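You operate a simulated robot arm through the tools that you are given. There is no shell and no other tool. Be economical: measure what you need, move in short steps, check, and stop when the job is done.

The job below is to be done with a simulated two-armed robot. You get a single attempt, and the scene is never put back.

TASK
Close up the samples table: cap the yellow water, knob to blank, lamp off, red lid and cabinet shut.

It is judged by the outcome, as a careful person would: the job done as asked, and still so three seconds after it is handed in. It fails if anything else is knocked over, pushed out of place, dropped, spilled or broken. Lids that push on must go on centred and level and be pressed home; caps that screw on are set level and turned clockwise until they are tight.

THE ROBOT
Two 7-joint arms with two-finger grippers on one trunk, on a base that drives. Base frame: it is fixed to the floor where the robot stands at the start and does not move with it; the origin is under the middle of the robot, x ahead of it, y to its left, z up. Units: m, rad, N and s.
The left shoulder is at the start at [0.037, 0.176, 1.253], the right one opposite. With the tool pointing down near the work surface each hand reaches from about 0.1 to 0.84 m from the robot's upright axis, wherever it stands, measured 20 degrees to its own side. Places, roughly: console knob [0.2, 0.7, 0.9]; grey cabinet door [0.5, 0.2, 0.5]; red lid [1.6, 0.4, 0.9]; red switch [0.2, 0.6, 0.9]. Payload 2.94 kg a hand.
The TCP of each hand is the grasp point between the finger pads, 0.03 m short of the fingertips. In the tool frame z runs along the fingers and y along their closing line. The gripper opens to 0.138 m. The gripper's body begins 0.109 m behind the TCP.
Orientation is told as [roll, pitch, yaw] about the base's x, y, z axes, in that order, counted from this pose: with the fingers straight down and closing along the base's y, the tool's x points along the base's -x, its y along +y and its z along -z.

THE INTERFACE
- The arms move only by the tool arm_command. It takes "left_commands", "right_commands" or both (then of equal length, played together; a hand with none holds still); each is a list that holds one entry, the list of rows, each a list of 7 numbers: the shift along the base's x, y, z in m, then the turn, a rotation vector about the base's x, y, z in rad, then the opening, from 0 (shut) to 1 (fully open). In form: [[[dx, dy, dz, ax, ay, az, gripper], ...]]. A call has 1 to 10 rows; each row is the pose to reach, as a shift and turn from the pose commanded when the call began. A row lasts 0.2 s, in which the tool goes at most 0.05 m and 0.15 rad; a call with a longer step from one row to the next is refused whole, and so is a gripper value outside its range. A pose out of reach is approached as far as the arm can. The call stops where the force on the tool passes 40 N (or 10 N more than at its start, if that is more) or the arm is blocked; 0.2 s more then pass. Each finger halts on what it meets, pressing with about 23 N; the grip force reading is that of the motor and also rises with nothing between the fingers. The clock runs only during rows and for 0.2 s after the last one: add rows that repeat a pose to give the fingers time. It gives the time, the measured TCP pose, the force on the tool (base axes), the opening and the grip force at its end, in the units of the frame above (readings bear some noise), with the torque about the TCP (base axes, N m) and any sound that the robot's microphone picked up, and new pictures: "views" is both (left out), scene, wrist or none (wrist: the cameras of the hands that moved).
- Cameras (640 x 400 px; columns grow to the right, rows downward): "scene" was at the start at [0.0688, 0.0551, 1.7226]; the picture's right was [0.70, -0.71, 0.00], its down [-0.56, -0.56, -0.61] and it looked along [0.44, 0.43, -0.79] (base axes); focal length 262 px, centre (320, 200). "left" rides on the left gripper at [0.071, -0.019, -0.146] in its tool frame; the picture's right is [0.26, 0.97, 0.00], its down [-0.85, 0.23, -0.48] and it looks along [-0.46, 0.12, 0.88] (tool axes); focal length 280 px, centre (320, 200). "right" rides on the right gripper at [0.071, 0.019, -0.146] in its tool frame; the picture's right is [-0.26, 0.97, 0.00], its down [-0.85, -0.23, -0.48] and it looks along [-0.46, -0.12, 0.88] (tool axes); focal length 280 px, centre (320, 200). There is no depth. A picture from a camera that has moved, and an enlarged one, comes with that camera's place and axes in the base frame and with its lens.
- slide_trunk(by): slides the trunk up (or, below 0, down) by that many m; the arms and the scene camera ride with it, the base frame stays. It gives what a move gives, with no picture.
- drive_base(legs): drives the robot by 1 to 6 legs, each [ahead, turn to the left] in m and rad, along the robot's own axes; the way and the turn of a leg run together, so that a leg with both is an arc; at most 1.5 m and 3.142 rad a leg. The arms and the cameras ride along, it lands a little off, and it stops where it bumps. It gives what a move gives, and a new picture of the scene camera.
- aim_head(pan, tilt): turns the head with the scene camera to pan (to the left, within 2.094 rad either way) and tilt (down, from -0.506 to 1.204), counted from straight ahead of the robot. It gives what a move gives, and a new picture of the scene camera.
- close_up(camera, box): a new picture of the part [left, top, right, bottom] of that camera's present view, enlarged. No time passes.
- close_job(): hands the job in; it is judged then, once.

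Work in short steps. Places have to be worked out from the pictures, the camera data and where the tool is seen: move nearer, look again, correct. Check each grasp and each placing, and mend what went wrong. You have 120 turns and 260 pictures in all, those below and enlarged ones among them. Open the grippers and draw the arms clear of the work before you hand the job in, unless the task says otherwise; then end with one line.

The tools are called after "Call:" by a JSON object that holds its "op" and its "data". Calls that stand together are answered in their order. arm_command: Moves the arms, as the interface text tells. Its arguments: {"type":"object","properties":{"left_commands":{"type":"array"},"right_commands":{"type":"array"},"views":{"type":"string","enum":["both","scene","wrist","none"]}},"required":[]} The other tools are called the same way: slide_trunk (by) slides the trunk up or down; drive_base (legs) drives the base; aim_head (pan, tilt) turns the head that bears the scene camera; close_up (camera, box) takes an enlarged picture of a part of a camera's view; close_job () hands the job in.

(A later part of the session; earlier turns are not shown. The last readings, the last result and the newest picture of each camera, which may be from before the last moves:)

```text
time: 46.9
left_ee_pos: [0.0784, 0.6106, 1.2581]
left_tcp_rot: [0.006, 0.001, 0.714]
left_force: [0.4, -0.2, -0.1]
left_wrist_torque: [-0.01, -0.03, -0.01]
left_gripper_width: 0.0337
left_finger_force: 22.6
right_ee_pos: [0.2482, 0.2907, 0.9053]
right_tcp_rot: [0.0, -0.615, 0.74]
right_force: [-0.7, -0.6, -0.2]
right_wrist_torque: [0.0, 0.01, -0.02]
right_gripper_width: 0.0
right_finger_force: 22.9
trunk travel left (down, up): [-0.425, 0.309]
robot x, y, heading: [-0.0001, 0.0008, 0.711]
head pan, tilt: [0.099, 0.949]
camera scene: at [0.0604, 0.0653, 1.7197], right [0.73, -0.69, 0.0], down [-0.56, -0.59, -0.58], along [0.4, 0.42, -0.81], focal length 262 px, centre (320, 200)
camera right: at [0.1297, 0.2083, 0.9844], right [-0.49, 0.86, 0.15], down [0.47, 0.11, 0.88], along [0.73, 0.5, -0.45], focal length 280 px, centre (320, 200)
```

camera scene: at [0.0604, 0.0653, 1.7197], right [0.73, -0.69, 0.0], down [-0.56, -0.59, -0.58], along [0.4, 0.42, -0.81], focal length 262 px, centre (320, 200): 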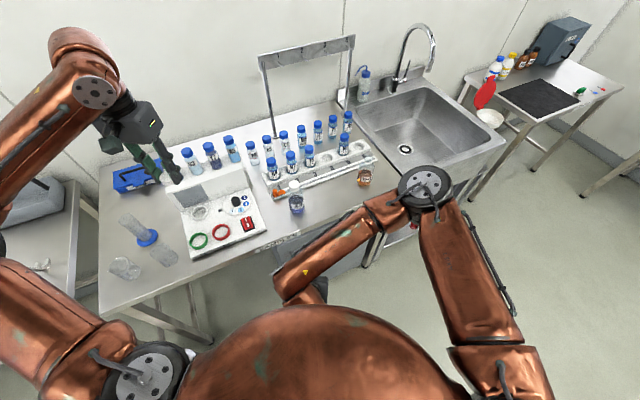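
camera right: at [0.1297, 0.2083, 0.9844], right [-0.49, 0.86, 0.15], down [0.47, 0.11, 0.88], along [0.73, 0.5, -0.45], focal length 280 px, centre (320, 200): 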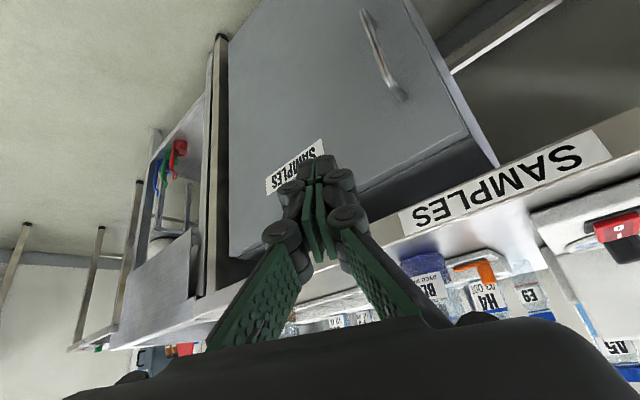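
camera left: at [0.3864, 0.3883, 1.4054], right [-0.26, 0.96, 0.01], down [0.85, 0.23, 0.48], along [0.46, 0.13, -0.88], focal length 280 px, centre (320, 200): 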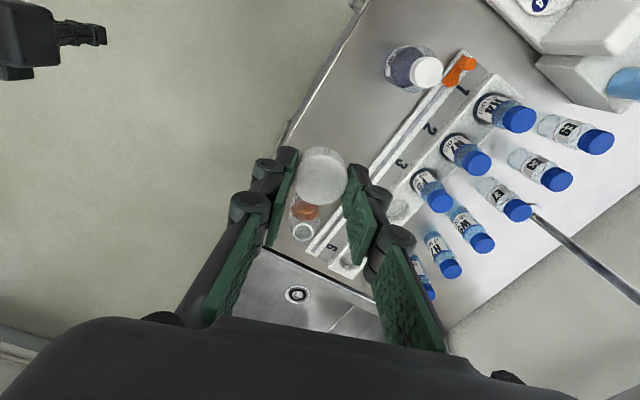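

I'm facing the door now. I'll lower to about z 0.70, then push toward the handle side.

Call:
{"op": "arm_command", "data": {"right_commands": [[[0, 0, -0.045, 0, 0, 0, 0], [0, 0, -0.09, 0, 0, 0, 0], [0, 0, -0.135, 0, 0, 0, 0], [0, 0, -0.18, 0, 0, 0, 0], [0, 0, -0.21, 0, 0, 0, 0], [0.015, 0.026, -0.21, 0, 0, 0, 0], [0.03, 0.052, -0.21, 0, 0, 0, 0]]]}}

```text
time: 48.5
left_ee_pos: [0.0779, 0.6115, 1.2583]
left_tcp_rot: [0.005, -0.002, 0.713]
left_force: [-0.4, 0.1, 0.1]
left_wrist_torque: [-0.02, 0.0, 0.02]
left_gripper_width: 0.0333
left_finger_force: 22.8
right_ee_pos: [0.2805, 0.3461, 0.694]
right_tcp_rot: [-0.001, -0.614, 0.742]
right_force: [0.2, 0.3, -0.2]
right_wrist_torque: [0.03, 0.02, -0.02]
right_gripper_width: 0.0
right_finger_force: 22.8
trunk travel left (down, up): [-0.425, 0.309]
robot x, y, heading: [-0.0004, -0.0013, 0.711]
head pan, tilt: [0.099, 0.949]
camera scene: at [0.0613, 0.0649, 1.7197], right [0.73, -0.69, 0.0], down [-0.56, -0.59, -0.58], along [0.4, 0.42, -0.81], focal length 262 px, centre (320, 200)
camera right: at [0.1616, 0.2624, 0.7718], right [-0.49, 0.86, 0.15], down [0.47, 0.11, 0.88], along [0.73, 0.5, -0.46], focal length 280 px, centre (320, 200)
```

scene: 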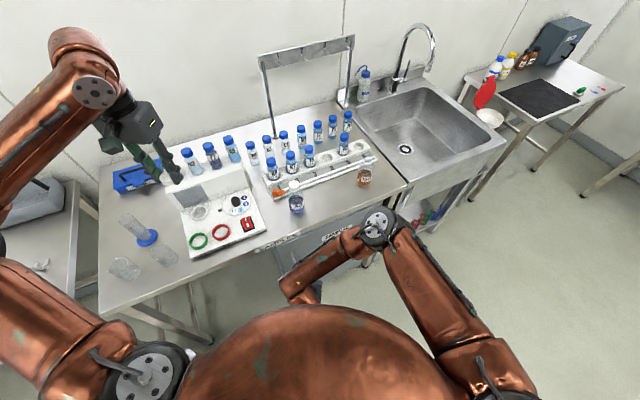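
right: 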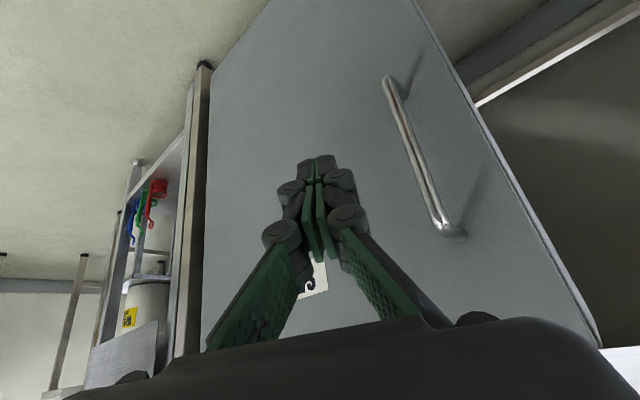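

The fingers point at the door just beside the handle. I'll push in until it resists.

Call:
{"op": "arm_command", "data": {"right_commands": [[[0.008, 0.02, 0, 0, 0, 0, 0], [0.015, 0.04, 0, 0, 0, 0, 0], [0.022, 0.06, 0, 0, 0, 0, 0], [0.028, 0.075, 0, 0, 0, 0, 0], [0.033, 0.09, 0, 0, 0, 0, 0], [0.038, 0.105, 0, 0, 0, 0, 0], [0.043, 0.12, 0, 0, 0, 0, 0]]]}}

```text
time: 50.0
left_ee_pos: [0.08, 0.6107, 1.2588]
left_tcp_rot: [0.005, -0.003, 0.714]
left_force: [0.1, 0.8, -0.1]
left_wrist_torque: [-0.05, 0.05, 0.01]
left_gripper_width: 0.0337
left_finger_force: 22.7
right_ee_pos: [0.3169, 0.444, 0.6921]
right_tcp_rot: [-0.009, -0.601, 0.738]
right_force: [-3.9, -12.5, 7.3]
right_wrist_torque: [0.01, -0.03, -0.02]
right_gripper_width: 0.0
right_finger_force: 22.8
trunk travel left (down, up): [-0.425, 0.309]
robot x, y, heading: [-0.0036, 0.0017, 0.711]
head pan, tilt: [0.099, 0.949]
stopped in row 7 (right hand): the force on the tool passed its limit at 51 N (the readings are from after the stop); the commanded pose is now the measured one
camera scene: at [0.0611, 0.0638, 1.7198], right [0.72, -0.69, 0.0], down [-0.56, -0.59, -0.58], along [0.4, 0.42, -0.81], focal length 262 px, centre (320, 200)
camera right: at [0.1992, 0.3631, 0.7716], right [-0.49, 0.86, 0.14], down [0.47, 0.12, 0.87], along [0.74, 0.49, -0.47], focal length 280 px, centre (320, 200)
```

scene: 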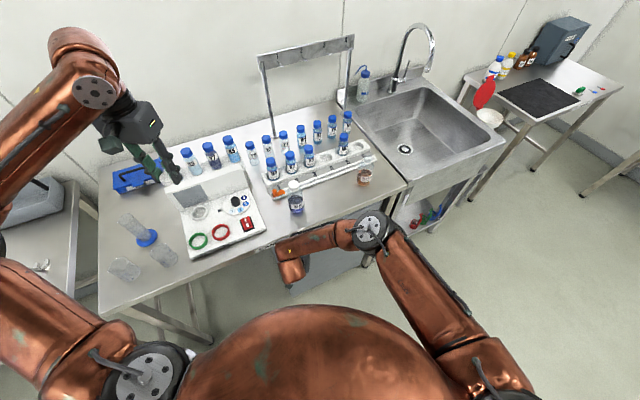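
right: 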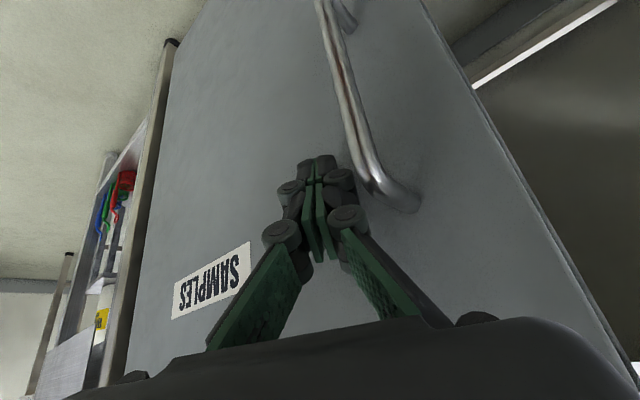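

It met a firm stop. I'll back off and look at the door.

Call:
{"op": "arm_command", "data": {"right_commands": [[[-0.015, -0.03, 0, 0, 0, 0, 0], [-0.03, -0.06, 0, 0, 0, 0, 0], [-0.045, -0.1, 0.01, 0, 0, 0, 0], [-0.055, -0.13, 0.04, 0, 0, 0, 0], [-0.06, -0.15, 0.08, 0, 0, 0, 0], [-0.06, -0.15, 0.125, 0, 0, 0, 0], [-0.06, -0.15, 0.17, 0, 0, 0, 0], [-0.06, -0.15, 0.21, 0, 0, 0, 0]]]}}

Call:
{"op": "close_up", "data": {"camera": "right", "box": [180, 0, 580, 250]}}

```text
time: 51.8
left_ee_pos: [0.0798, 0.6113, 1.2596]
left_tcp_rot: [0.008, -0.003, 0.712]
left_force: [0.1, -0.5, 0.4]
left_wrist_torque: [0.01, -0.04, 0.02]
left_gripper_width: 0.0335
left_finger_force: 23.3
right_ee_pos: [0.2563, 0.2923, 0.9027]
right_tcp_rot: [-0.006, -0.604, 0.739]
right_force: [0.5, -0.5, 0.0]
right_wrist_torque: [0.03, 0.01, 0.0]
right_gripper_width: 0.0
right_finger_force: 22.8
trunk travel left (down, up): [-0.425, 0.309]
robot x, y, heading: [-0.0015, -0.0035, 0.711]
head pan, tilt: [0.099, 0.949]
camera scene: at [0.0609, 0.0636, 1.7197], right [0.73, -0.69, 0.0], down [-0.56, -0.59, -0.58], along [0.4, 0.42, -0.81], focal length 262 px, centre (320, 200)
camera right: at [0.1398, 0.2118, 0.9825], right [-0.49, 0.86, 0.14], down [0.47, 0.12, 0.87], along [0.74, 0.49, -0.46], focal length 280 px, centre (320, 200)
```

scene: 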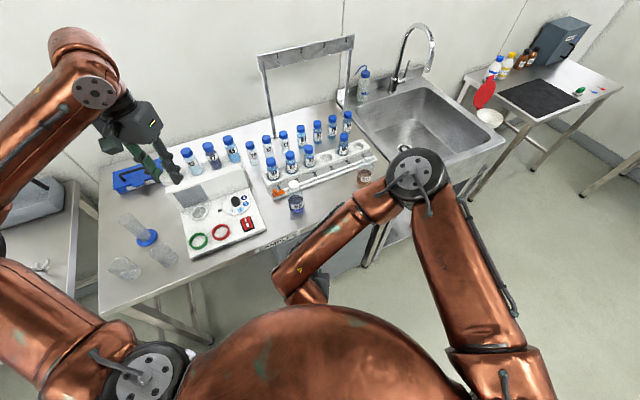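
right: 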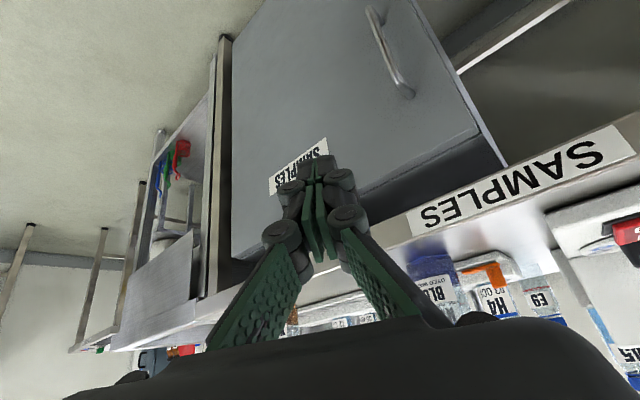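

```text
1.60 times, centred on (380, 125) of right
camera zoom: at [0.1398, 0.2118, 0.9825], right [-0.49, 0.86, 0.14], down [0.47, 0.12, 0.87], along [0.74, 0.49, -0.46], focal length 449 px, centre (224, 320)
```

zoom: 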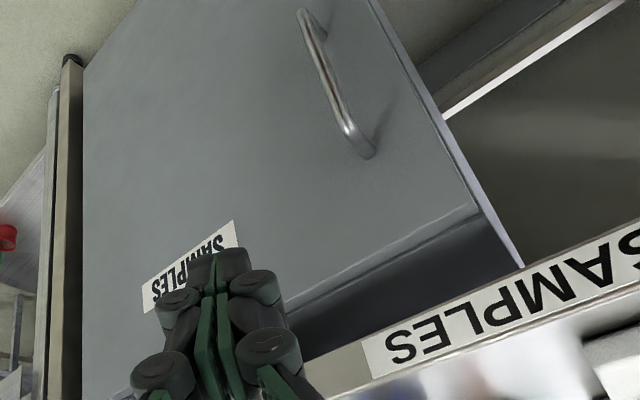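

The door edge is now flush and parallel with the cabinet, so it's closed. I'll raise the right hand and drive forward 0.1 m so both arms reach the bottle.

Call:
{"op": "arm_command", "data": {"right_commands": [[[0, 0, 0.05, 0, 0, 0, 0], [0, 0, 0.1, 0, 0, 0, 0], [0, 0, 0.15, 0, 0, 0, 0], [0, 0, 0.2, 0, 0, 0, 0.2], [0, 0, 0.25, 0, 0, 0, 0.4]]], "views": "none"}}

Call:
{"op": "drive_base", "data": {"legs": [[0.1, 0]]}}

```text
time: 53.0
left_ee_pos: [0.0786, 0.6103, 1.2601]
left_tcp_rot: [0.006, -0.001, 0.713]
left_force: [-0.3, -0.7, 0.0]
left_wrist_torque: [0.01, 0.02, 0.01]
left_gripper_width: 0.0333
left_finger_force: 22.5
right_ee_pos: [0.257, 0.2928, 1.1544]
right_tcp_rot: [-0.007, -0.604, 0.741]
right_force: [0.3, 0.1, 0.0]
right_wrist_torque: [0.02, 0.0, 0.0]
right_gripper_width: 0.049
right_finger_force: 0.0
trunk travel left (down, up): [-0.425, 0.309]
robot x, y, heading: [-0.001, -0.001, 0.704]
head pan, tilt: [0.099, 0.949]
```

```text
time: 54.1
left_ee_pos: [0.1546, 0.6762, 1.2593]
left_tcp_rot: [0.008, -0.004, 0.712]
left_force: [-0.7, 0.4, 0.0]
left_wrist_torque: [-0.01, -0.02, 0.03]
left_gripper_width: 0.0335
left_finger_force: 22.8
right_ee_pos: [0.3317, 0.3565, 1.1533]
right_tcp_rot: [-0.007, -0.603, 0.737]
right_force: [-0.3, -0.3, -0.7]
right_wrist_torque: [-0.04, -0.04, -0.02]
right_gripper_width: 0.0553
right_finger_force: 0.0
trunk travel left (down, up): [-0.425, 0.309]
robot x, y, heading: [0.0792, 0.0636, 0.714]
head pan, tilt: [0.099, 0.949]
camera scene: at [0.1356, 0.1277, 1.7199], right [0.72, -0.69, 0.0], down [-0.56, -0.59, -0.58], along [0.4, 0.42, -0.81], focal length 262 px, centre (320, 200)
```

scene: 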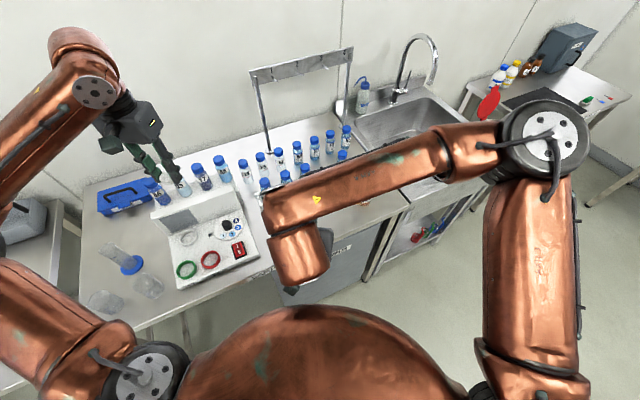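

I'll move the right hand to the stand-off pose in front of the bottle, as before, with yaw 60° and a 55° tilt.

Call:
{"op": "arm_command", "data": {"right_commands": [[[0.03, -0.02, 0, 0.035, -0.028, 0.039, 0.55], [0.07, -0.035, 0, 0.07, -0.056, 0.0775, 0.6], [0.11, -0.036, -0.02, 0.105, -0.084, 0.116, 0.65], [0.15, -0.036, -0.04, 0.14, -0.1125, 0.155, 0.7], [0.19, -0.036, -0.06, 0.209, -0.169, 0.2325, 0.7], [0.23, -0.036, -0.085, 0.279, -0.225, 0.31, 0.7], [0.26, -0.036, -0.117, 0.279, -0.225, 0.31, 0.7], [0.26, -0.036, -0.117, 0.279, -0.225, 0.31, 0.7]]]}}

```text
time: 55.9
left_ee_pos: [0.1554, 0.676, 1.26]
left_tcp_rot: [0.006, -0.004, 0.712]
left_force: [0.1, 0.0, -0.8]
left_wrist_torque: [0.01, -0.03, 0.01]
left_gripper_width: 0.0335
left_finger_force: 22.7
right_ee_pos: [0.5897, 0.3198, 1.0383]
right_tcp_rot: [-0.011, -0.962, 1.053]
right_force: [0.5, 0.7, -0.3]
right_wrist_torque: [0.0, 0.01, -0.02]
right_gripper_width: 0.0967
right_finger_force: 0.0
trunk travel left (down, up): [-0.425, 0.309]
robot x, y, heading: [0.0769, 0.0645, 0.708]
head pan, tilt: [0.099, 0.949]
camera scene: at [0.1361, 0.1287, 1.7198], right [0.72, -0.69, 0.0], down [-0.56, -0.59, -0.58], along [0.4, 0.42, -0.81], focal length 262 px, centre (320, 200)
camera right: at [0.4932, 0.1906, 1.0645], right [-0.76, 0.61, 0.21], down [0.24, -0.03, 0.97], along [0.6, 0.79, -0.13], focal length 280 px, centre (320, 200)
```

scene: 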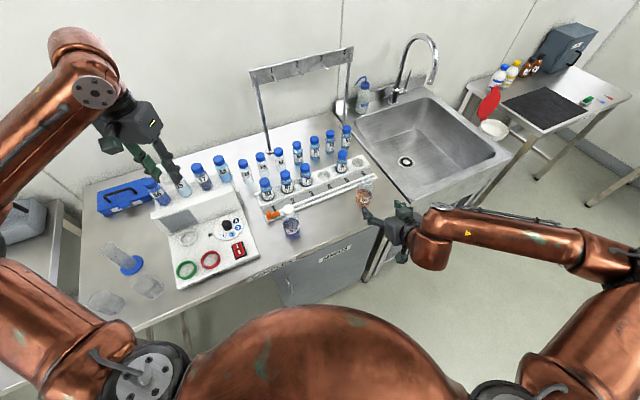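
right: 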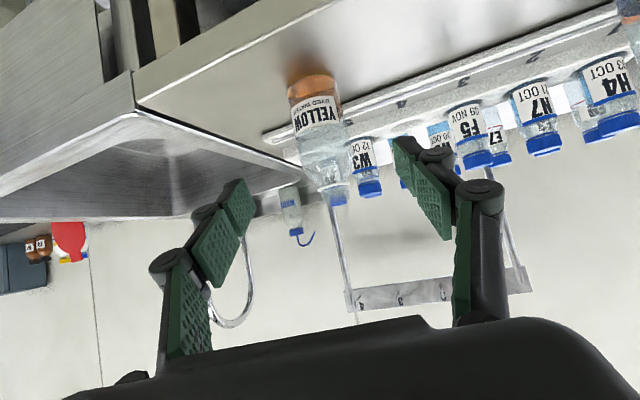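

Now I'll advance toward the bottle.

Call:
{"op": "arm_command", "data": {"right_commands": [[[0.013, 0.022, -0.02, 0, 0, 0, 0.7], [0.026, 0.044, -0.04, 0, 0, 0, 0.7], [0.039, 0.066, -0.06, 0, 0, 0, 0.7], [0.048, 0.081, -0.075, 0, 0, 0, 0.7], [0.048, 0.081, -0.075, 0, 0, 0, 0.7]]]}}

Call:
{"op": "close_up", "data": {"camera": "scene", "box": [330, 160, 430, 224]}}

```text
time: 57.1
left_ee_pos: [0.1562, 0.6758, 1.2587]
left_tcp_rot: [0.008, -0.004, 0.712]
left_force: [-1.1, -0.3, -0.9]
left_wrist_torque: [-0.02, -0.03, -0.02]
left_gripper_width: 0.0335
left_finger_force: 22.7
right_ee_pos: [0.6411, 0.3993, 0.9604]
right_tcp_rot: [-0.007, -0.96, 1.053]
right_force: [0.3, 0.5, -0.6]
right_wrist_torque: [0.01, 0.0, 0.02]
right_gripper_width: 0.0965
right_finger_force: 0.1
trunk travel left (down, up): [-0.425, 0.309]
robot x, y, heading: [0.0715, 0.0649, 0.71]
head pan, tilt: [0.099, 0.949]
camera scene: at [0.137, 0.1284, 1.7197], right [0.72, -0.69, 0.0], down [-0.56, -0.59, -0.58], along [0.4, 0.42, -0.81], focal length 262 px, centre (320, 200)
camera right: at [0.5427, 0.2697, 0.9859], right [-0.76, 0.61, 0.21], down [0.24, -0.03, 0.97], along [0.6, 0.79, -0.13], focal length 280 px, centre (320, 200)
```

scene: 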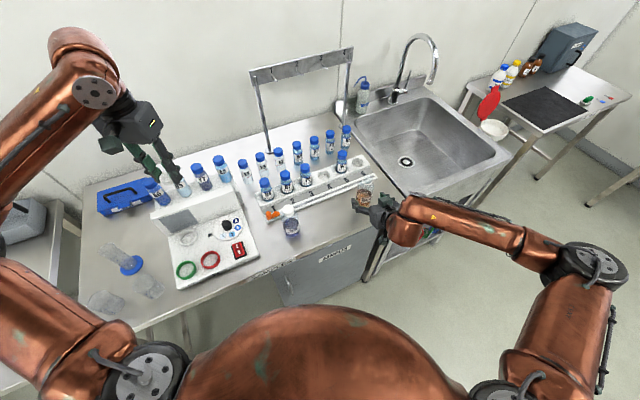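
right: 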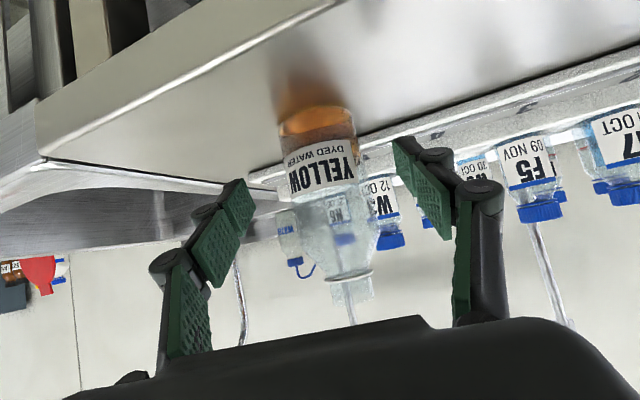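

```text
6.25 times, centred on (380, 192) of scene
camera zoom: at [0.137, 0.1284, 1.7197], right [0.72, -0.69, 0.0], down [-0.56, -0.59, -0.58], along [0.4, 0.42, -0.81], focal length 1640 px, centre (-55, 250)
```

zoom: 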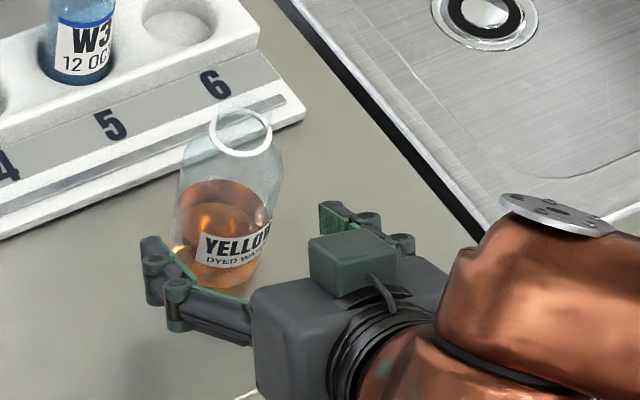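

Well aligned. I'll move the last 3.5 cm and close gently on the body.

Call:
{"op": "arm_command", "data": {"right_commands": [[[0.009, 0.016, -0.006, 0, 0, 0, 0.7], [0.017, 0.03, -0.01, 0, 0, 0, 0.7], [0.017, 0.03, -0.01, 0, 0, 0, 0.55], [0.017, 0.03, -0.01, 0, 0, 0, 0.45], [0.017, 0.03, -0.01, 0, 0, 0, 0.35], [0.017, 0.03, -0.01, 0, 0, 0, 0.35], [0.017, 0.03, -0.01, 0, 0, 0, 0.35]]]}}

Call:
{"op": "close_up", "data": {"camera": "scene", "box": [330, 160, 430, 224]}}

```text
time: 58.7
left_ee_pos: [0.156, 0.6761, 1.2591]
left_tcp_rot: [0.008, -0.001, 0.712]
left_force: [-0.3, 0.3, 0.6]
left_wrist_torque: [0.0, -0.03, 0.01]
left_gripper_width: 0.0336
left_finger_force: 22.8
right_ee_pos: [0.6574, 0.4332, 0.9513]
right_tcp_rot: [-0.007, -0.961, 1.054]
right_force: [0.6, 0.3, 0.6]
right_wrist_torque: [-0.04, -0.04, 0.03]
right_gripper_width: 0.0555
right_finger_force: 22.6
trunk travel left (down, up): [-0.425, 0.309]
robot x, y, heading: [0.0732, 0.0643, 0.711]
head pan, tilt: [0.099, 0.949]
camera scene: at [0.1371, 0.1289, 1.7197], right [0.72, -0.69, 0.0], down [-0.56, -0.59, -0.58], along [0.4, 0.42, -0.81], focal length 262 px, centre (320, 200)
camera right: at [0.5592, 0.3038, 0.9767], right [-0.76, 0.61, 0.21], down [0.24, -0.03, 0.97], along [0.6, 0.79, -0.13], focal length 280 px, centre (320, 200)
```

scene: 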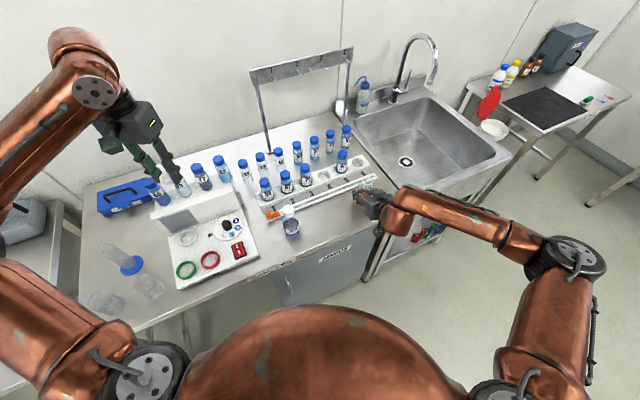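
right: 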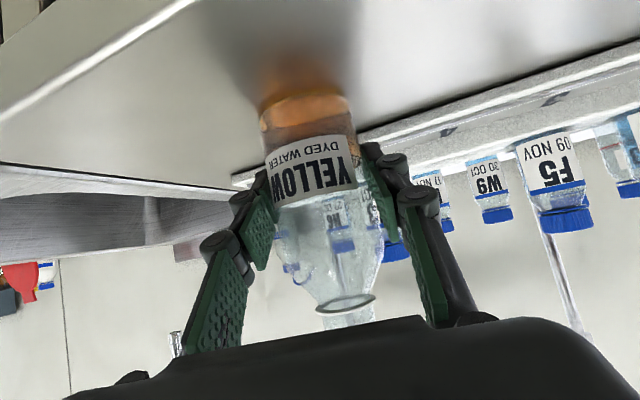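

```text
6.25 times, centred on (380, 192) of scene
camera zoom: at [0.1371, 0.1289, 1.7197], right [0.72, -0.69, 0.0], down [-0.56, -0.59, -0.58], along [0.4, 0.42, -0.81], focal length 1640 px, centre (-55, 250)
```

zoom: 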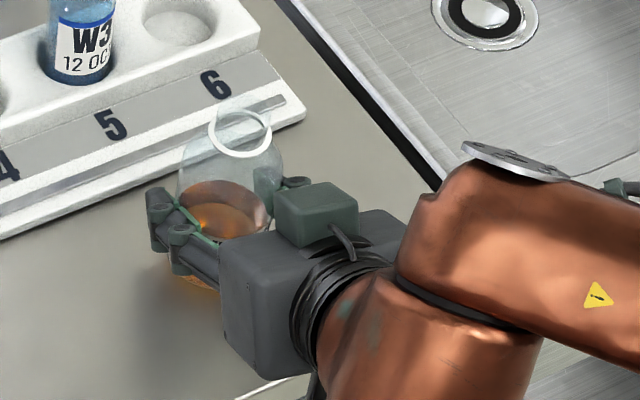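

The bottle is held at 0.0555 m. The white ring may be a collar with a clear neck above it, so I'll look closer before placing the cap.

Call:
{"op": "close_up", "data": {"camera": "scene", "box": [352, 168, 384, 188]}}

Call:
{"op": "close_up", "data": {"camera": "right", "box": [250, 200, 430, 320]}}

Call:
{"op": "close_up", "data": {"camera": "scene", "box": [270, 196, 318, 244]}}

```text
16.00 times, centred on (368, 178) of scene
camera zoom: at [0.1371, 0.1289, 1.7197], right [0.72, -0.69, 0.0], down [-0.56, -0.59, -0.58], along [0.4, 0.42, -0.81], focal length 4199 px, centre (-448, 552)
```

zoom: 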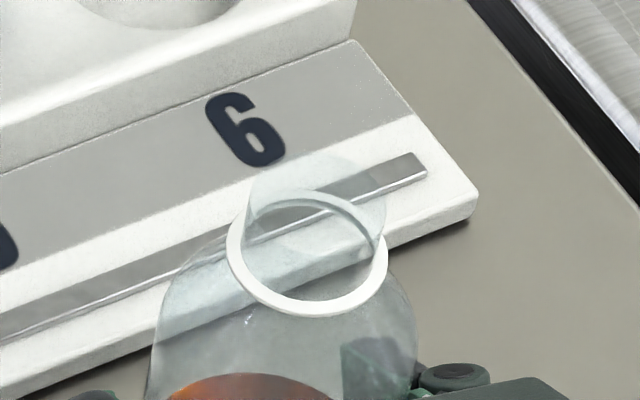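

```text
3.33 times, centred on (340, 260) of right
camera zoom: at [0.5592, 0.3038, 0.9767], right [-0.76, 0.61, 0.21], down [0.24, -0.03, 0.97], along [0.6, 0.79, -0.13], focal length 935 px, centre (253, 0)
```

zoom: 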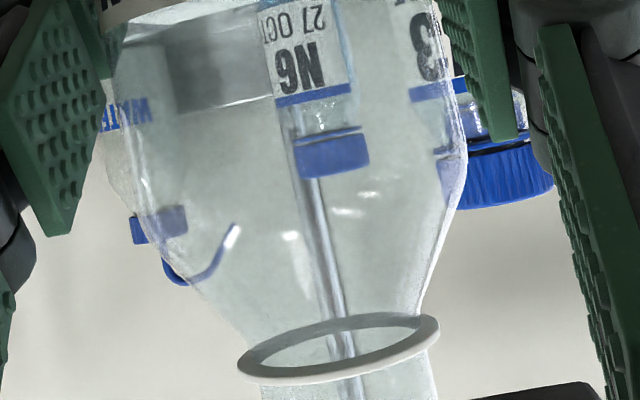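

```text
8.33 times, centred on (294, 220) of scene
camera zoom: at [0.1371, 0.1289, 1.7197], right [0.72, -0.69, 0.0], down [-0.56, -0.59, -0.58], along [0.4, 0.42, -0.81], focal length 2187 px, centre (537, 33)
```

zoom: 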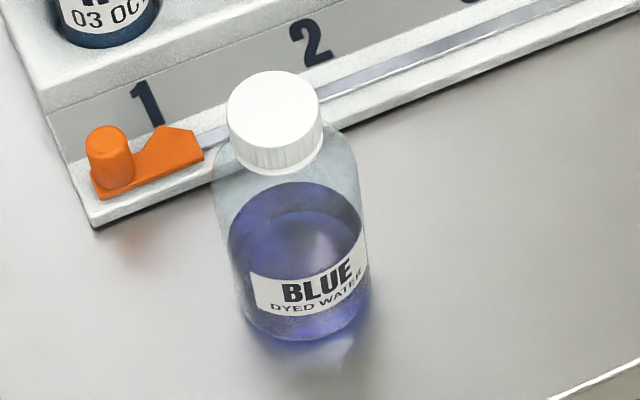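

Confirmed: the collar is at z≈1.02, and the clear neck (about 0.030 dia) rises to about 1.038 at (0.656, 0.436). I'll bring the left hand with the cap over the rack toward the bottle, pre-yawing counter-clockwise to leave room for clockwise turning.

Call:
{"op": "arm_command", "data": {"left_commands": [[[0.042, -0.02, 0, 0, 0, 0.08, 0.15], [0.084, -0.04, 0, 0, 0, 0.16, 0.15], [0.126, -0.06, 0, 0, 0, 0.24, 0.15], [0.168, -0.08, 0, 0, 0, 0.32, 0.15], [0.21, -0.1, 0, 0, 0, 0.4, 0.15], [0.252, -0.12, 0, 0, 0, 0.48, 0.15], [0.294, -0.14, 0, 0, 0, 0.56, 0.15], [0.336, -0.16, 0, 0, 0, 0.64, 0.15], [0.378, -0.18, -0.01, 0, 0, 0.72, 0.15], [0.42, -0.2, -0.02, 0, 0, 0.8, 0.15]]]}}

```text
time: 60.9
left_ee_pos: [0.5815, 0.475, 1.2402]
left_tcp_rot: [0.008, -0.004, 1.513]
left_force: [0.6, -0.9, -0.7]
left_wrist_torque: [0.02, 0.03, 0.05]
left_gripper_width: 0.0336
left_finger_force: 22.8
right_ee_pos: [0.6588, 0.4309, 0.9503]
right_tcp_rot: [-0.003, -0.96, 1.047]
right_force: [0.3, 0.2, 2.3]
right_wrist_torque: [0.0, -0.07, 0.03]
right_gripper_width: 0.0555
right_finger_force: 22.9
trunk travel left (down, up): [-0.425, 0.309]
robot x, y, heading: [0.0758, 0.061, 0.712]
head pan, tilt: [0.099, 0.949]
camera scene: at [0.14, 0.1264, 1.7197], right [0.72, -0.69, 0.0], down [-0.56, -0.59, -0.58], along [0.4, 0.42, -0.81], focal length 262 px, centre (320, 200)
camera left: at [0.5967, 0.4012, 1.3855], right [-0.98, -0.21, 0.01], down [-0.18, 0.86, 0.48], along [-0.11, 0.47, -0.88], focal length 280 px, centre (320, 200)
```

scene: 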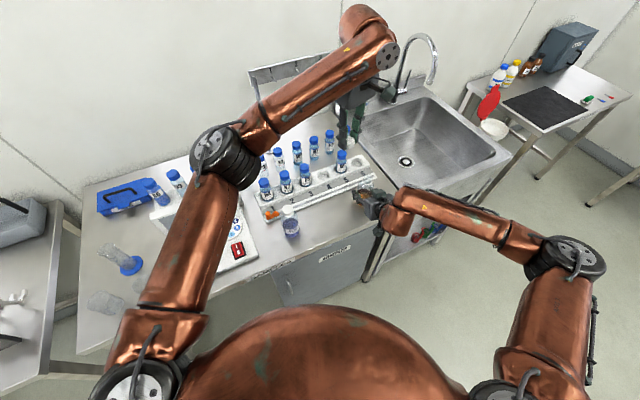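
left: 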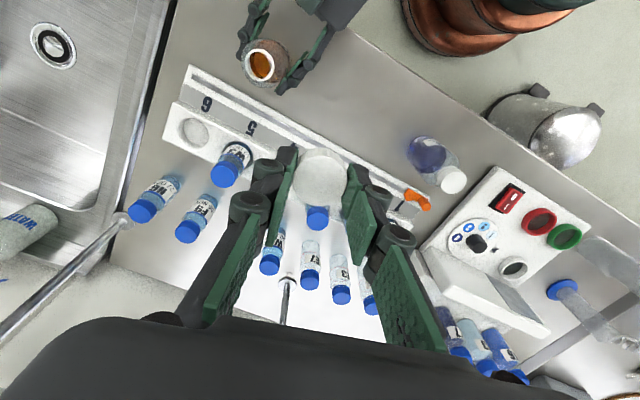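

Next I'll move above the neck, with cap bottom about 7 cm over it, and look from all the cameras.

Call:
{"op": "arm_command", "data": {"left_commands": [[[0.03, -0.015, -0.01, 0, 0, 0, 0.15], [0.06, -0.03, -0.02, 0, 0, 0, 0.15], [0.0745, -0.039, -0.05, 0, 0, 0, 0.15], [0.0745, -0.039, -0.09, 0, 0, 0, 0.15], [0.0745, -0.039, -0.12, 0, 0, 0, 0.15], [0.0745, -0.039, -0.12, 0, 0, 0, 0.15]]]}}

Call:
{"op": "close_up", "data": {"camera": "scene", "box": [340, 140, 400, 180]}}

Call:
{"op": "close_up", "data": {"camera": "right", "box": [220, 160, 460, 320]}}

Call:
{"op": "close_up", "data": {"camera": "left", "box": [240, 100, 400, 200]}}

```text
time: 62.3
left_ee_pos: [0.6517, 0.4372, 1.1214]
left_tcp_rot: [0.007, -0.004, 1.511]
left_force: [-0.3, -1.5, 0.0]
left_wrist_torque: [-0.01, -0.01, 0.01]
left_gripper_width: 0.0335
left_finger_force: 22.7
right_ee_pos: [0.657, 0.4333, 0.9509]
right_tcp_rot: [-0.006, -0.96, 1.054]
right_force: [-0.2, 0.0, 2.1]
right_wrist_torque: [0.01, -0.09, 0.02]
right_gripper_width: 0.0554
right_finger_force: 22.8
trunk travel left (down, up): [-0.425, 0.309]
robot x, y, heading: [0.0753, 0.0648, 0.707]
head pan, tilt: [0.099, 0.949]
camera scene: at [0.1377, 0.1283, 1.7197], right [0.72, -0.69, 0.0], down [-0.56, -0.59, -0.58], along [0.4, 0.42, -0.81], focal length 262 px, centre (320, 200)
camera left: at [0.6686, 0.3631, 1.2657], right [-0.98, -0.2, 0.01], down [-0.18, 0.86, 0.48], along [-0.1, 0.47, -0.88], focal length 280 px, centre (320, 200)
```

scene: 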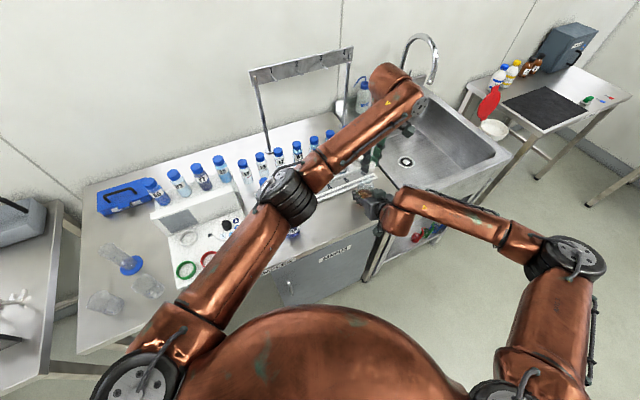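
left: 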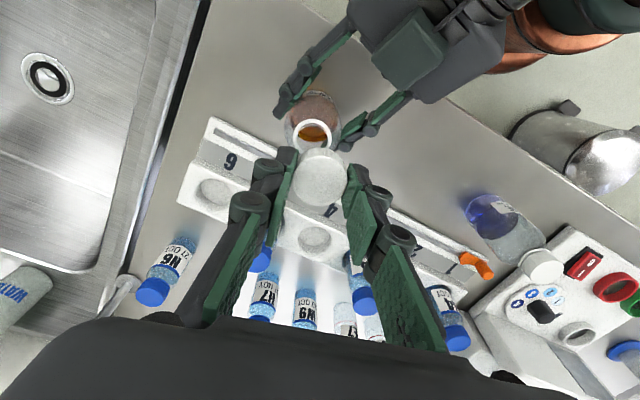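

```text
10.00 times, centred on (370, 160) of scene
camera zoom: at [0.1377, 0.1283, 1.7197], right [0.72, -0.69, 0.0], down [-0.56, -0.59, -0.58], along [0.4, 0.42, -0.81], focal length 2625 px, centre (-180, 600)
```

zoom: 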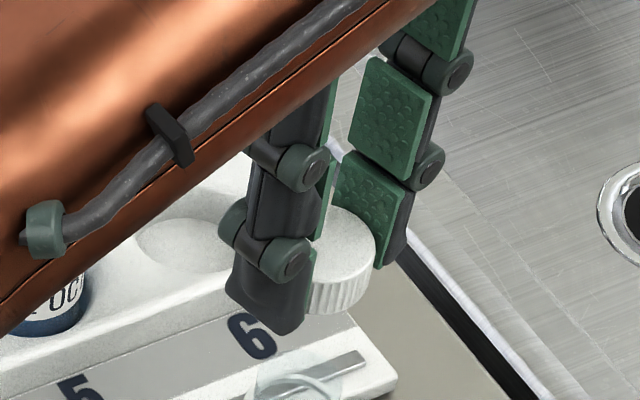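

```text
2.50 times, centred on (340, 240) of right
camera zoom: at [0.5596, 0.3034, 0.9767], right [-0.76, 0.61, 0.21], down [0.24, -0.03, 0.97], along [0.6, 0.79, -0.13], focal length 701 px, centre (270, 100)
```

zoom: 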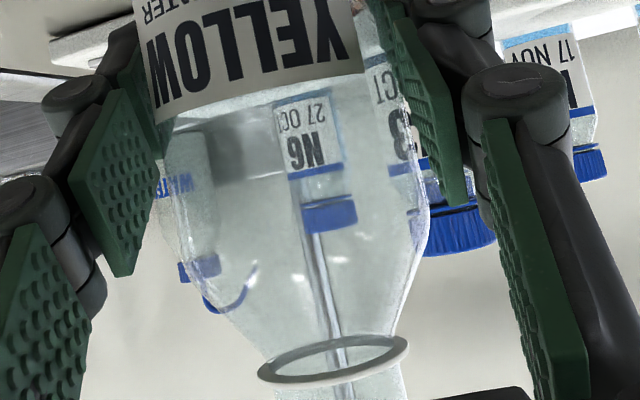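

```text
4.00 times, centred on (320, 150) of left
camera zoom: at [0.6686, 0.3631, 1.2657], right [-0.98, -0.2, 0.01], down [-0.18, 0.86, 0.48], along [-0.1, 0.47, -0.88], focal length 1122 px, centre (320, 400)
```

zoom: 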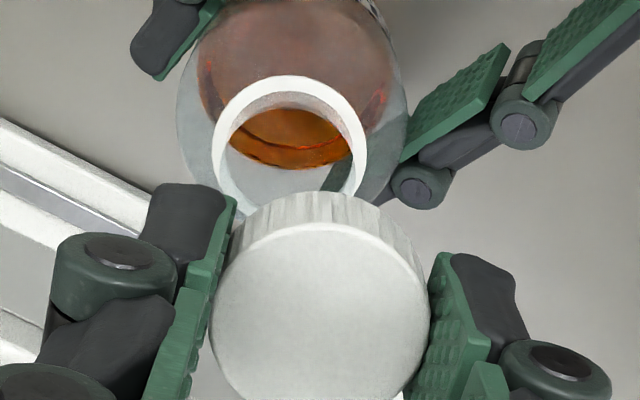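

Relative to the cap, the collar axis is about +6.5 mm in x and -1.5 mm in y. I'll correct this and lower to just above the neck top.

Call:
{"op": "arm_command", "data": {"left_commands": [[[0.0065, -0.0015, 0, 0, 0, 0, 0.15], [0.0065, -0.0015, -0.02, 0, 0, 0, 0.15], [0.0065, -0.0015, -0.04, 0, 0, 0, 0.15], [0.0065, -0.0015, -0.045, 0, 0, 0, 0.15], [0.0065, -0.0015, -0.045, 0, 0, 0, 0.15]]], "views": "wrist"}}

Call:
{"op": "close_up", "data": {"camera": "scene", "box": [345, 155, 393, 187]}}

Call:
{"op": "close_up", "data": {"camera": "left", "box": [240, 100, 400, 200]}}

```text
time: 63.5
left_ee_pos: [0.6585, 0.4357, 1.0755]
left_tcp_rot: [0.007, -0.004, 1.514]
left_force: [0.3, -0.2, -0.2]
left_wrist_torque: [-0.03, -0.03, 0.0]
left_gripper_width: 0.0334
left_finger_force: 23.2
right_ee_pos: [0.657, 0.4318, 0.9519]
right_tcp_rot: [-0.007, -0.959, 1.051]
right_force: [-0.1, 0.6, 3.3]
right_wrist_torque: [-0.03, -0.02, 0.0]
right_gripper_width: 0.0553
right_finger_force: 23.0
trunk travel left (down, up): [-0.425, 0.309]
robot x, y, heading: [0.0772, 0.0622, 0.712]
head pan, tilt: [0.099, 0.949]
camera left: at [0.6739, 0.3628, 1.2208], right [-0.98, -0.21, 0.01], down [-0.18, 0.86, 0.48], along [-0.1, 0.47, -0.88], focal length 280 px, centre (320, 200)
```

left: 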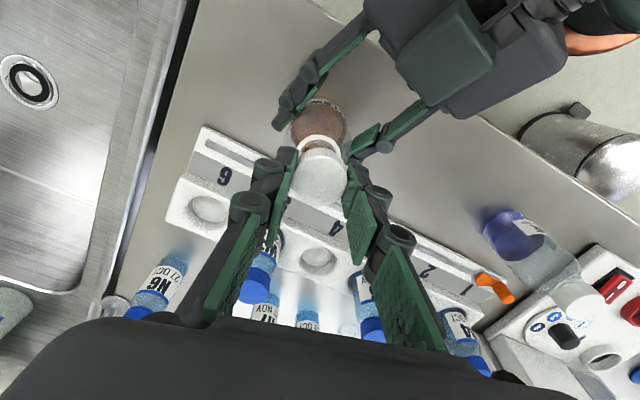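

```text
12.50 times, centred on (369, 171) of scene
camera zoom: at [0.1376, 0.1283, 1.7197], right [0.72, -0.69, 0.0], down [-0.56, -0.59, -0.58], along [0.4, 0.42, -0.81], focal length 3281 px, centre (-292, 562)
```

zoom: 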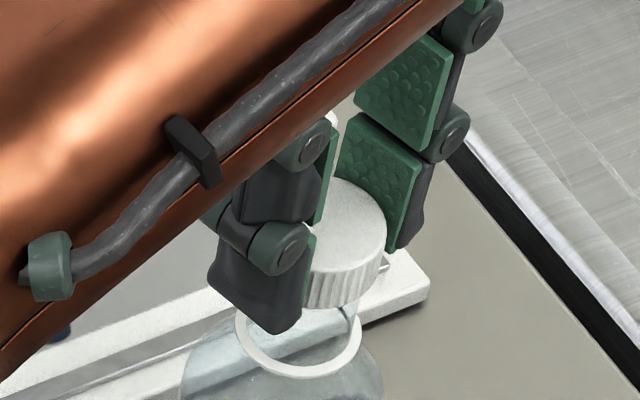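

```text
4.00 times, centred on (320, 150) of left
camera zoom: at [0.6739, 0.3628, 1.2208], right [-0.98, -0.21, 0.01], down [-0.18, 0.86, 0.48], along [-0.1, 0.47, -0.88], focal length 1122 px, centre (320, 400)
```

zoom: 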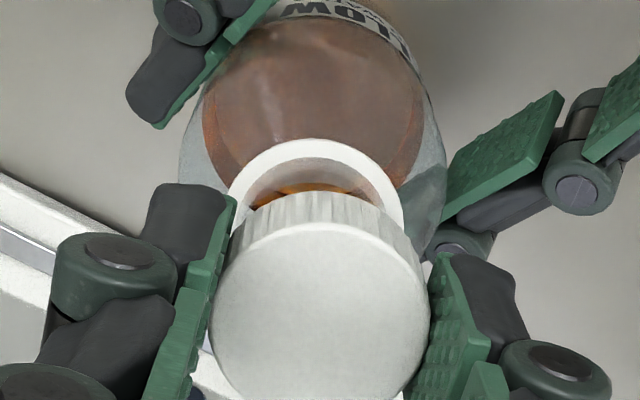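

Both views agree that the cap is centred within about 1 mm. I'll lower slowly until it contacts.

Call:
{"op": "arm_command", "data": {"left_commands": [[[0, -0.0005, -0.004, 0, 0, 0, 0.15], [0, -0.0005, -0.008, 0, 0, 0, 0.15], [0, -0.0005, -0.011, 0, 0, 0, 0.15], [0, -0.0005, -0.014, 0, 0, 0, 0.15], [0, -0.0005, -0.014, 0, 0, 0, 0.15]]], "views": "none"}}

Call:
{"op": "close_up", "data": {"camera": "scene", "box": [345, 160, 393, 192]}}

```text
time: 64.7
left_ee_pos: [0.6578, 0.4346, 1.0622]
left_tcp_rot: [0.004, -0.005, 1.513]
left_force: [-1.6, -0.5, 11.2]
left_wrist_torque: [0.07, -0.06, 0.0]
left_gripper_width: 0.0337
left_finger_force: 22.5
right_ee_pos: [0.657, 0.4327, 0.9517]
right_tcp_rot: [-0.009, -0.96, 1.053]
right_force: [2.7, 3.8, -1.1]
right_wrist_torque: [0.01, -0.06, 0.09]
right_gripper_width: 0.0554
right_finger_force: 23.1
trunk travel left (down, up): [-0.425, 0.309]
robot x, y, heading: [0.078, 0.0628, 0.713]
head pan, tilt: [0.099, 0.949]
```

```text
12.50 times, centred on (369, 176) of scene
camera zoom: at [0.1371, 0.1282, 1.7198], right [0.72, -0.69, 0.0], down [-0.56, -0.59, -0.58], along [0.4, 0.42, -0.81], focal length 3281 px, centre (-292, 500)
```

zoom: 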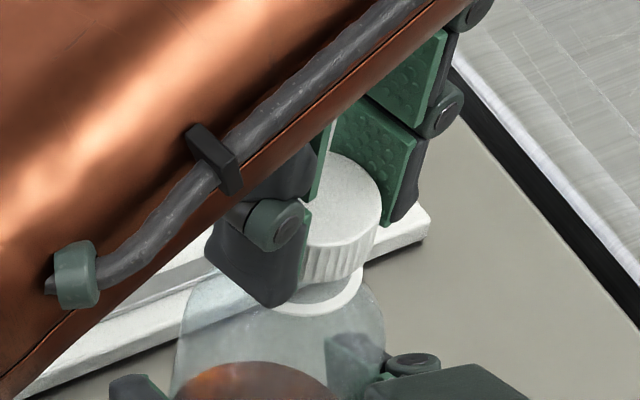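

Light contact at 11 N, with the cap over the neck. Now I'll turn clockwise with slight downward following.

Call:
{"op": "arm_command", "data": {"left_commands": [[[0, 0, -0.0003, 0, 0, -0.14, 0.15], [0, 0, -0.0006, 0, 0, -0.28, 0.15], [0, 0, -0.0009, 0, 0, -0.42, 0.15], [0, 0, -0.0012, 0, 0, -0.56, 0.15], [0, 0, -0.0015, 0, 0, -0.7, 0.15], [0, 0, -0.0018, 0, 0, -0.84, 0.15], [0, 0, -0.0021, 0, 0, -0.98, 0.15], [0, 0, -0.0024, 0, 0, -1.12, 0.15], [0, 0, -0.0027, 0, 0, -1.26, 0.15], [0, 0, -0.003, 0, 0, -1.4, 0.15]]], "views": "wrist"}}

Call:
{"op": "close_up", "data": {"camera": "scene", "box": [345, 160, 393, 192]}}

```text
time: 66.9
left_ee_pos: [0.6581, 0.4344, 1.0566]
left_tcp_rot: [0.006, -0.003, 0.11]
left_force: [0.0, -0.4, -1.2]
left_wrist_torque: [-0.02, 0.04, 0.01]
left_gripper_width: 0.0335
left_finger_force: 23.0
right_ee_pos: [0.6574, 0.4327, 0.9504]
right_tcp_rot: [-0.007, -0.96, 1.051]
right_force: [-0.9, 0.4, 4.3]
right_wrist_torque: [-0.09, 0.09, -0.03]
right_gripper_width: 0.0552
right_finger_force: 23.2
trunk travel left (down, up): [-0.425, 0.309]
robot x, y, heading: [0.073, 0.0653, 0.711]
head pan, tilt: [0.099, 0.949]
camera left: at [0.5887, 0.4058, 1.2023], right [-0.37, 0.93, 0.01], down [0.82, 0.32, 0.48], along [0.44, 0.18, -0.88], focal length 280 px, centre (320, 200)
```

left: 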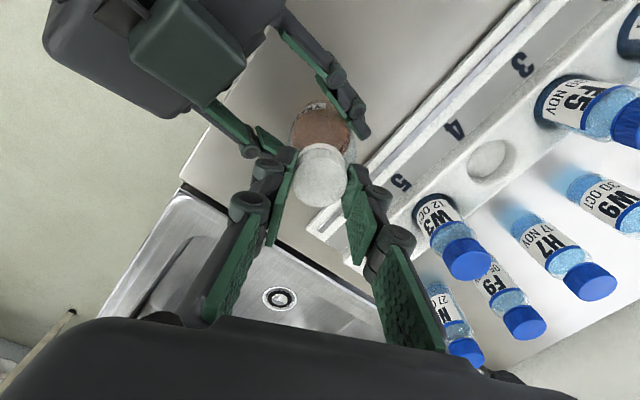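

```text
12.50 times, centred on (369, 176) of scene
camera zoom: at [0.1374, 0.1283, 1.7197], right [0.72, -0.69, 0.0], down [-0.56, -0.59, -0.58], along [0.4, 0.42, -0.81], focal length 3281 px, centre (-292, 500)
```

zoom: 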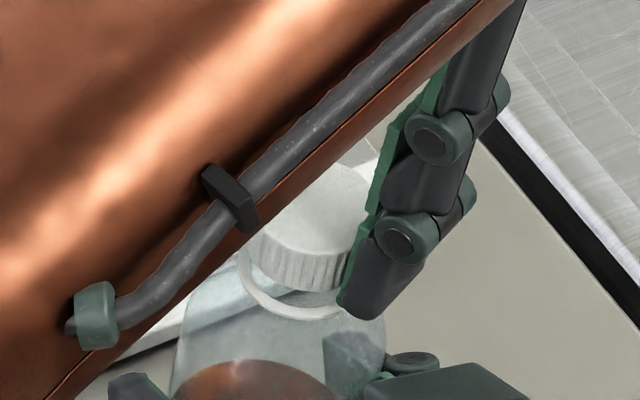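

The cap is following down the thread with no resistance. I'll release it, rise 5 mm, yaw back and regrasp it higher for another turn.

Call:
{"op": "arm_command", "data": {"left_commands": [[[0, 0, 0, 0, 0, 0, 0.3], [0, 0, 0, 0, 0, 0, 0.4], [0, 0, 0.005, 0, 0, 0.14, 0.4], [0, 0, 0.005, 0, 0, 0.28, 0.4], [0, 0, 0.005, 0, 0, 0.42, 0.4], [0, 0, 0.005, 0, 0, 0.56, 0.4], [0, 0, 0.005, 0, 0, 0.7, 0.4], [0, 0, 0.005, 0, 0, 0.84, 0.4], [0, 0, 0.005, 0, 0, 0.98, 0.4], [0, 0, 0.005, 0, 0, 1.12, 0.4]]], "views": "none"}}

Call:
{"op": "arm_command", "data": {"left_commands": [[[0, 0, 0, 0, 0, 0.14, 0.4], [0, 0, 0, 0, 0, 0.28, 0.4], [0, 0, 0, 0, 0, 0.4, 0.4], [0, 0, 0, 0, 0, 0.4, 0.3], [0, 0, 0, 0, 0, 0.4, 0.15], [0, 0, 0, 0, 0, 0.4, 0.15], [0, 0, 0, 0, 0, 0.4, 0.15]]], "views": "wrist"}}

Call:
{"op": "close_up", "data": {"camera": "left", "box": [240, 100, 400, 200]}}

Call:
{"op": "close_up", "data": {"camera": "scene", "box": [345, 160, 393, 192]}}

```text
time: 69.1
left_ee_pos: [0.6569, 0.4346, 1.0625]
left_tcp_rot: [0.006, -0.001, 1.235]
left_force: [-0.2, -0.2, -0.7]
left_wrist_torque: [-0.01, -0.01, 0.02]
left_gripper_width: 0.0553
left_finger_force: 0.1
right_ee_pos: [0.6576, 0.4322, 0.951]
right_tcp_rot: [-0.008, -0.959, 1.052]
right_force: [-0.7, 0.7, 4.4]
right_wrist_torque: [-0.06, 0.04, -0.03]
right_gripper_width: 0.0549
right_finger_force: 23.1
trunk travel left (down, up): [-0.425, 0.309]
robot x, y, heading: [0.0774, 0.0668, 0.713]
head pan, tilt: [0.099, 0.949]
```

```text
time: 70.7
left_ee_pos: [0.6579, 0.4343, 1.062]
left_tcp_rot: [0.005, -0.003, 1.631]
left_force: [9.7, 2.7, 0.4]
left_wrist_torque: [0.14, -0.41, 0.05]
left_gripper_width: 0.0337
left_finger_force: 23.0
right_ee_pos: [0.6565, 0.4329, 0.9517]
right_tcp_rot: [-0.004, -0.961, 1.051]
right_force: [-6.8, -2.7, 6.3]
right_wrist_torque: [0.08, -0.56, 0.04]
right_gripper_width: 0.0552
right_finger_force: 23.1
trunk travel left (down, up): [-0.425, 0.309]
robot x, y, heading: [0.0734, 0.0632, 0.708]
head pan, tilt: [0.099, 0.949]
camera left: at [0.6817, 0.3629, 1.2074], right [-0.95, -0.32, 0.0], down [-0.28, 0.83, 0.48], along [-0.16, 0.45, -0.88], focal length 280 px, centre (320, 200)
```

left: 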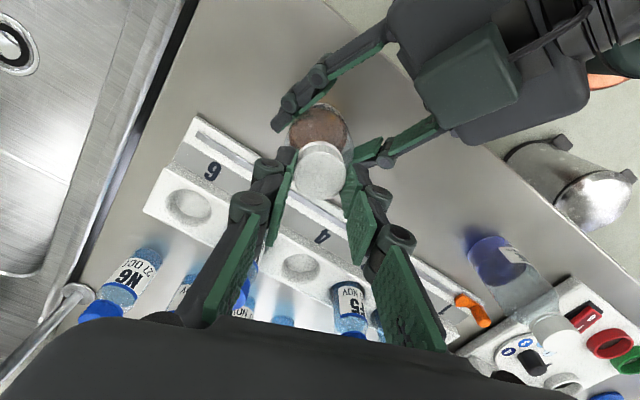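

```text
4.00 times, centred on (320, 150) of left
camera zoom: at [0.6817, 0.3629, 1.2074], right [-0.95, -0.32, 0.0], down [-0.28, 0.83, 0.48], along [-0.16, 0.45, -0.88], focal length 1122 px, centre (320, 400)
```

zoom: 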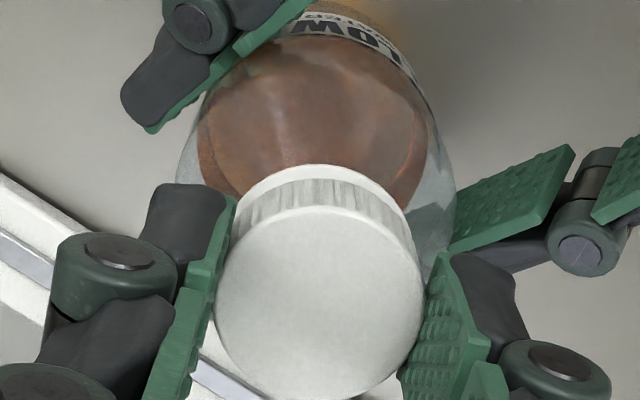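

```text
12.50 times, centred on (369, 176) of scene
camera zoom: at [0.1375, 0.1279, 1.7197], right [0.72, -0.69, 0.0], down [-0.56, -0.59, -0.58], along [0.4, 0.42, -0.81], focal length 3281 px, centre (-292, 500)
```

zoom: 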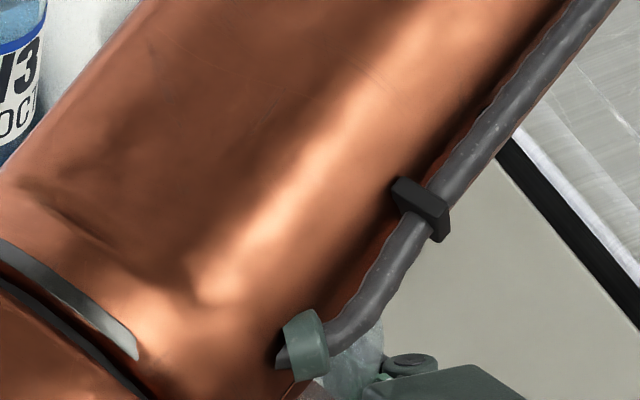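

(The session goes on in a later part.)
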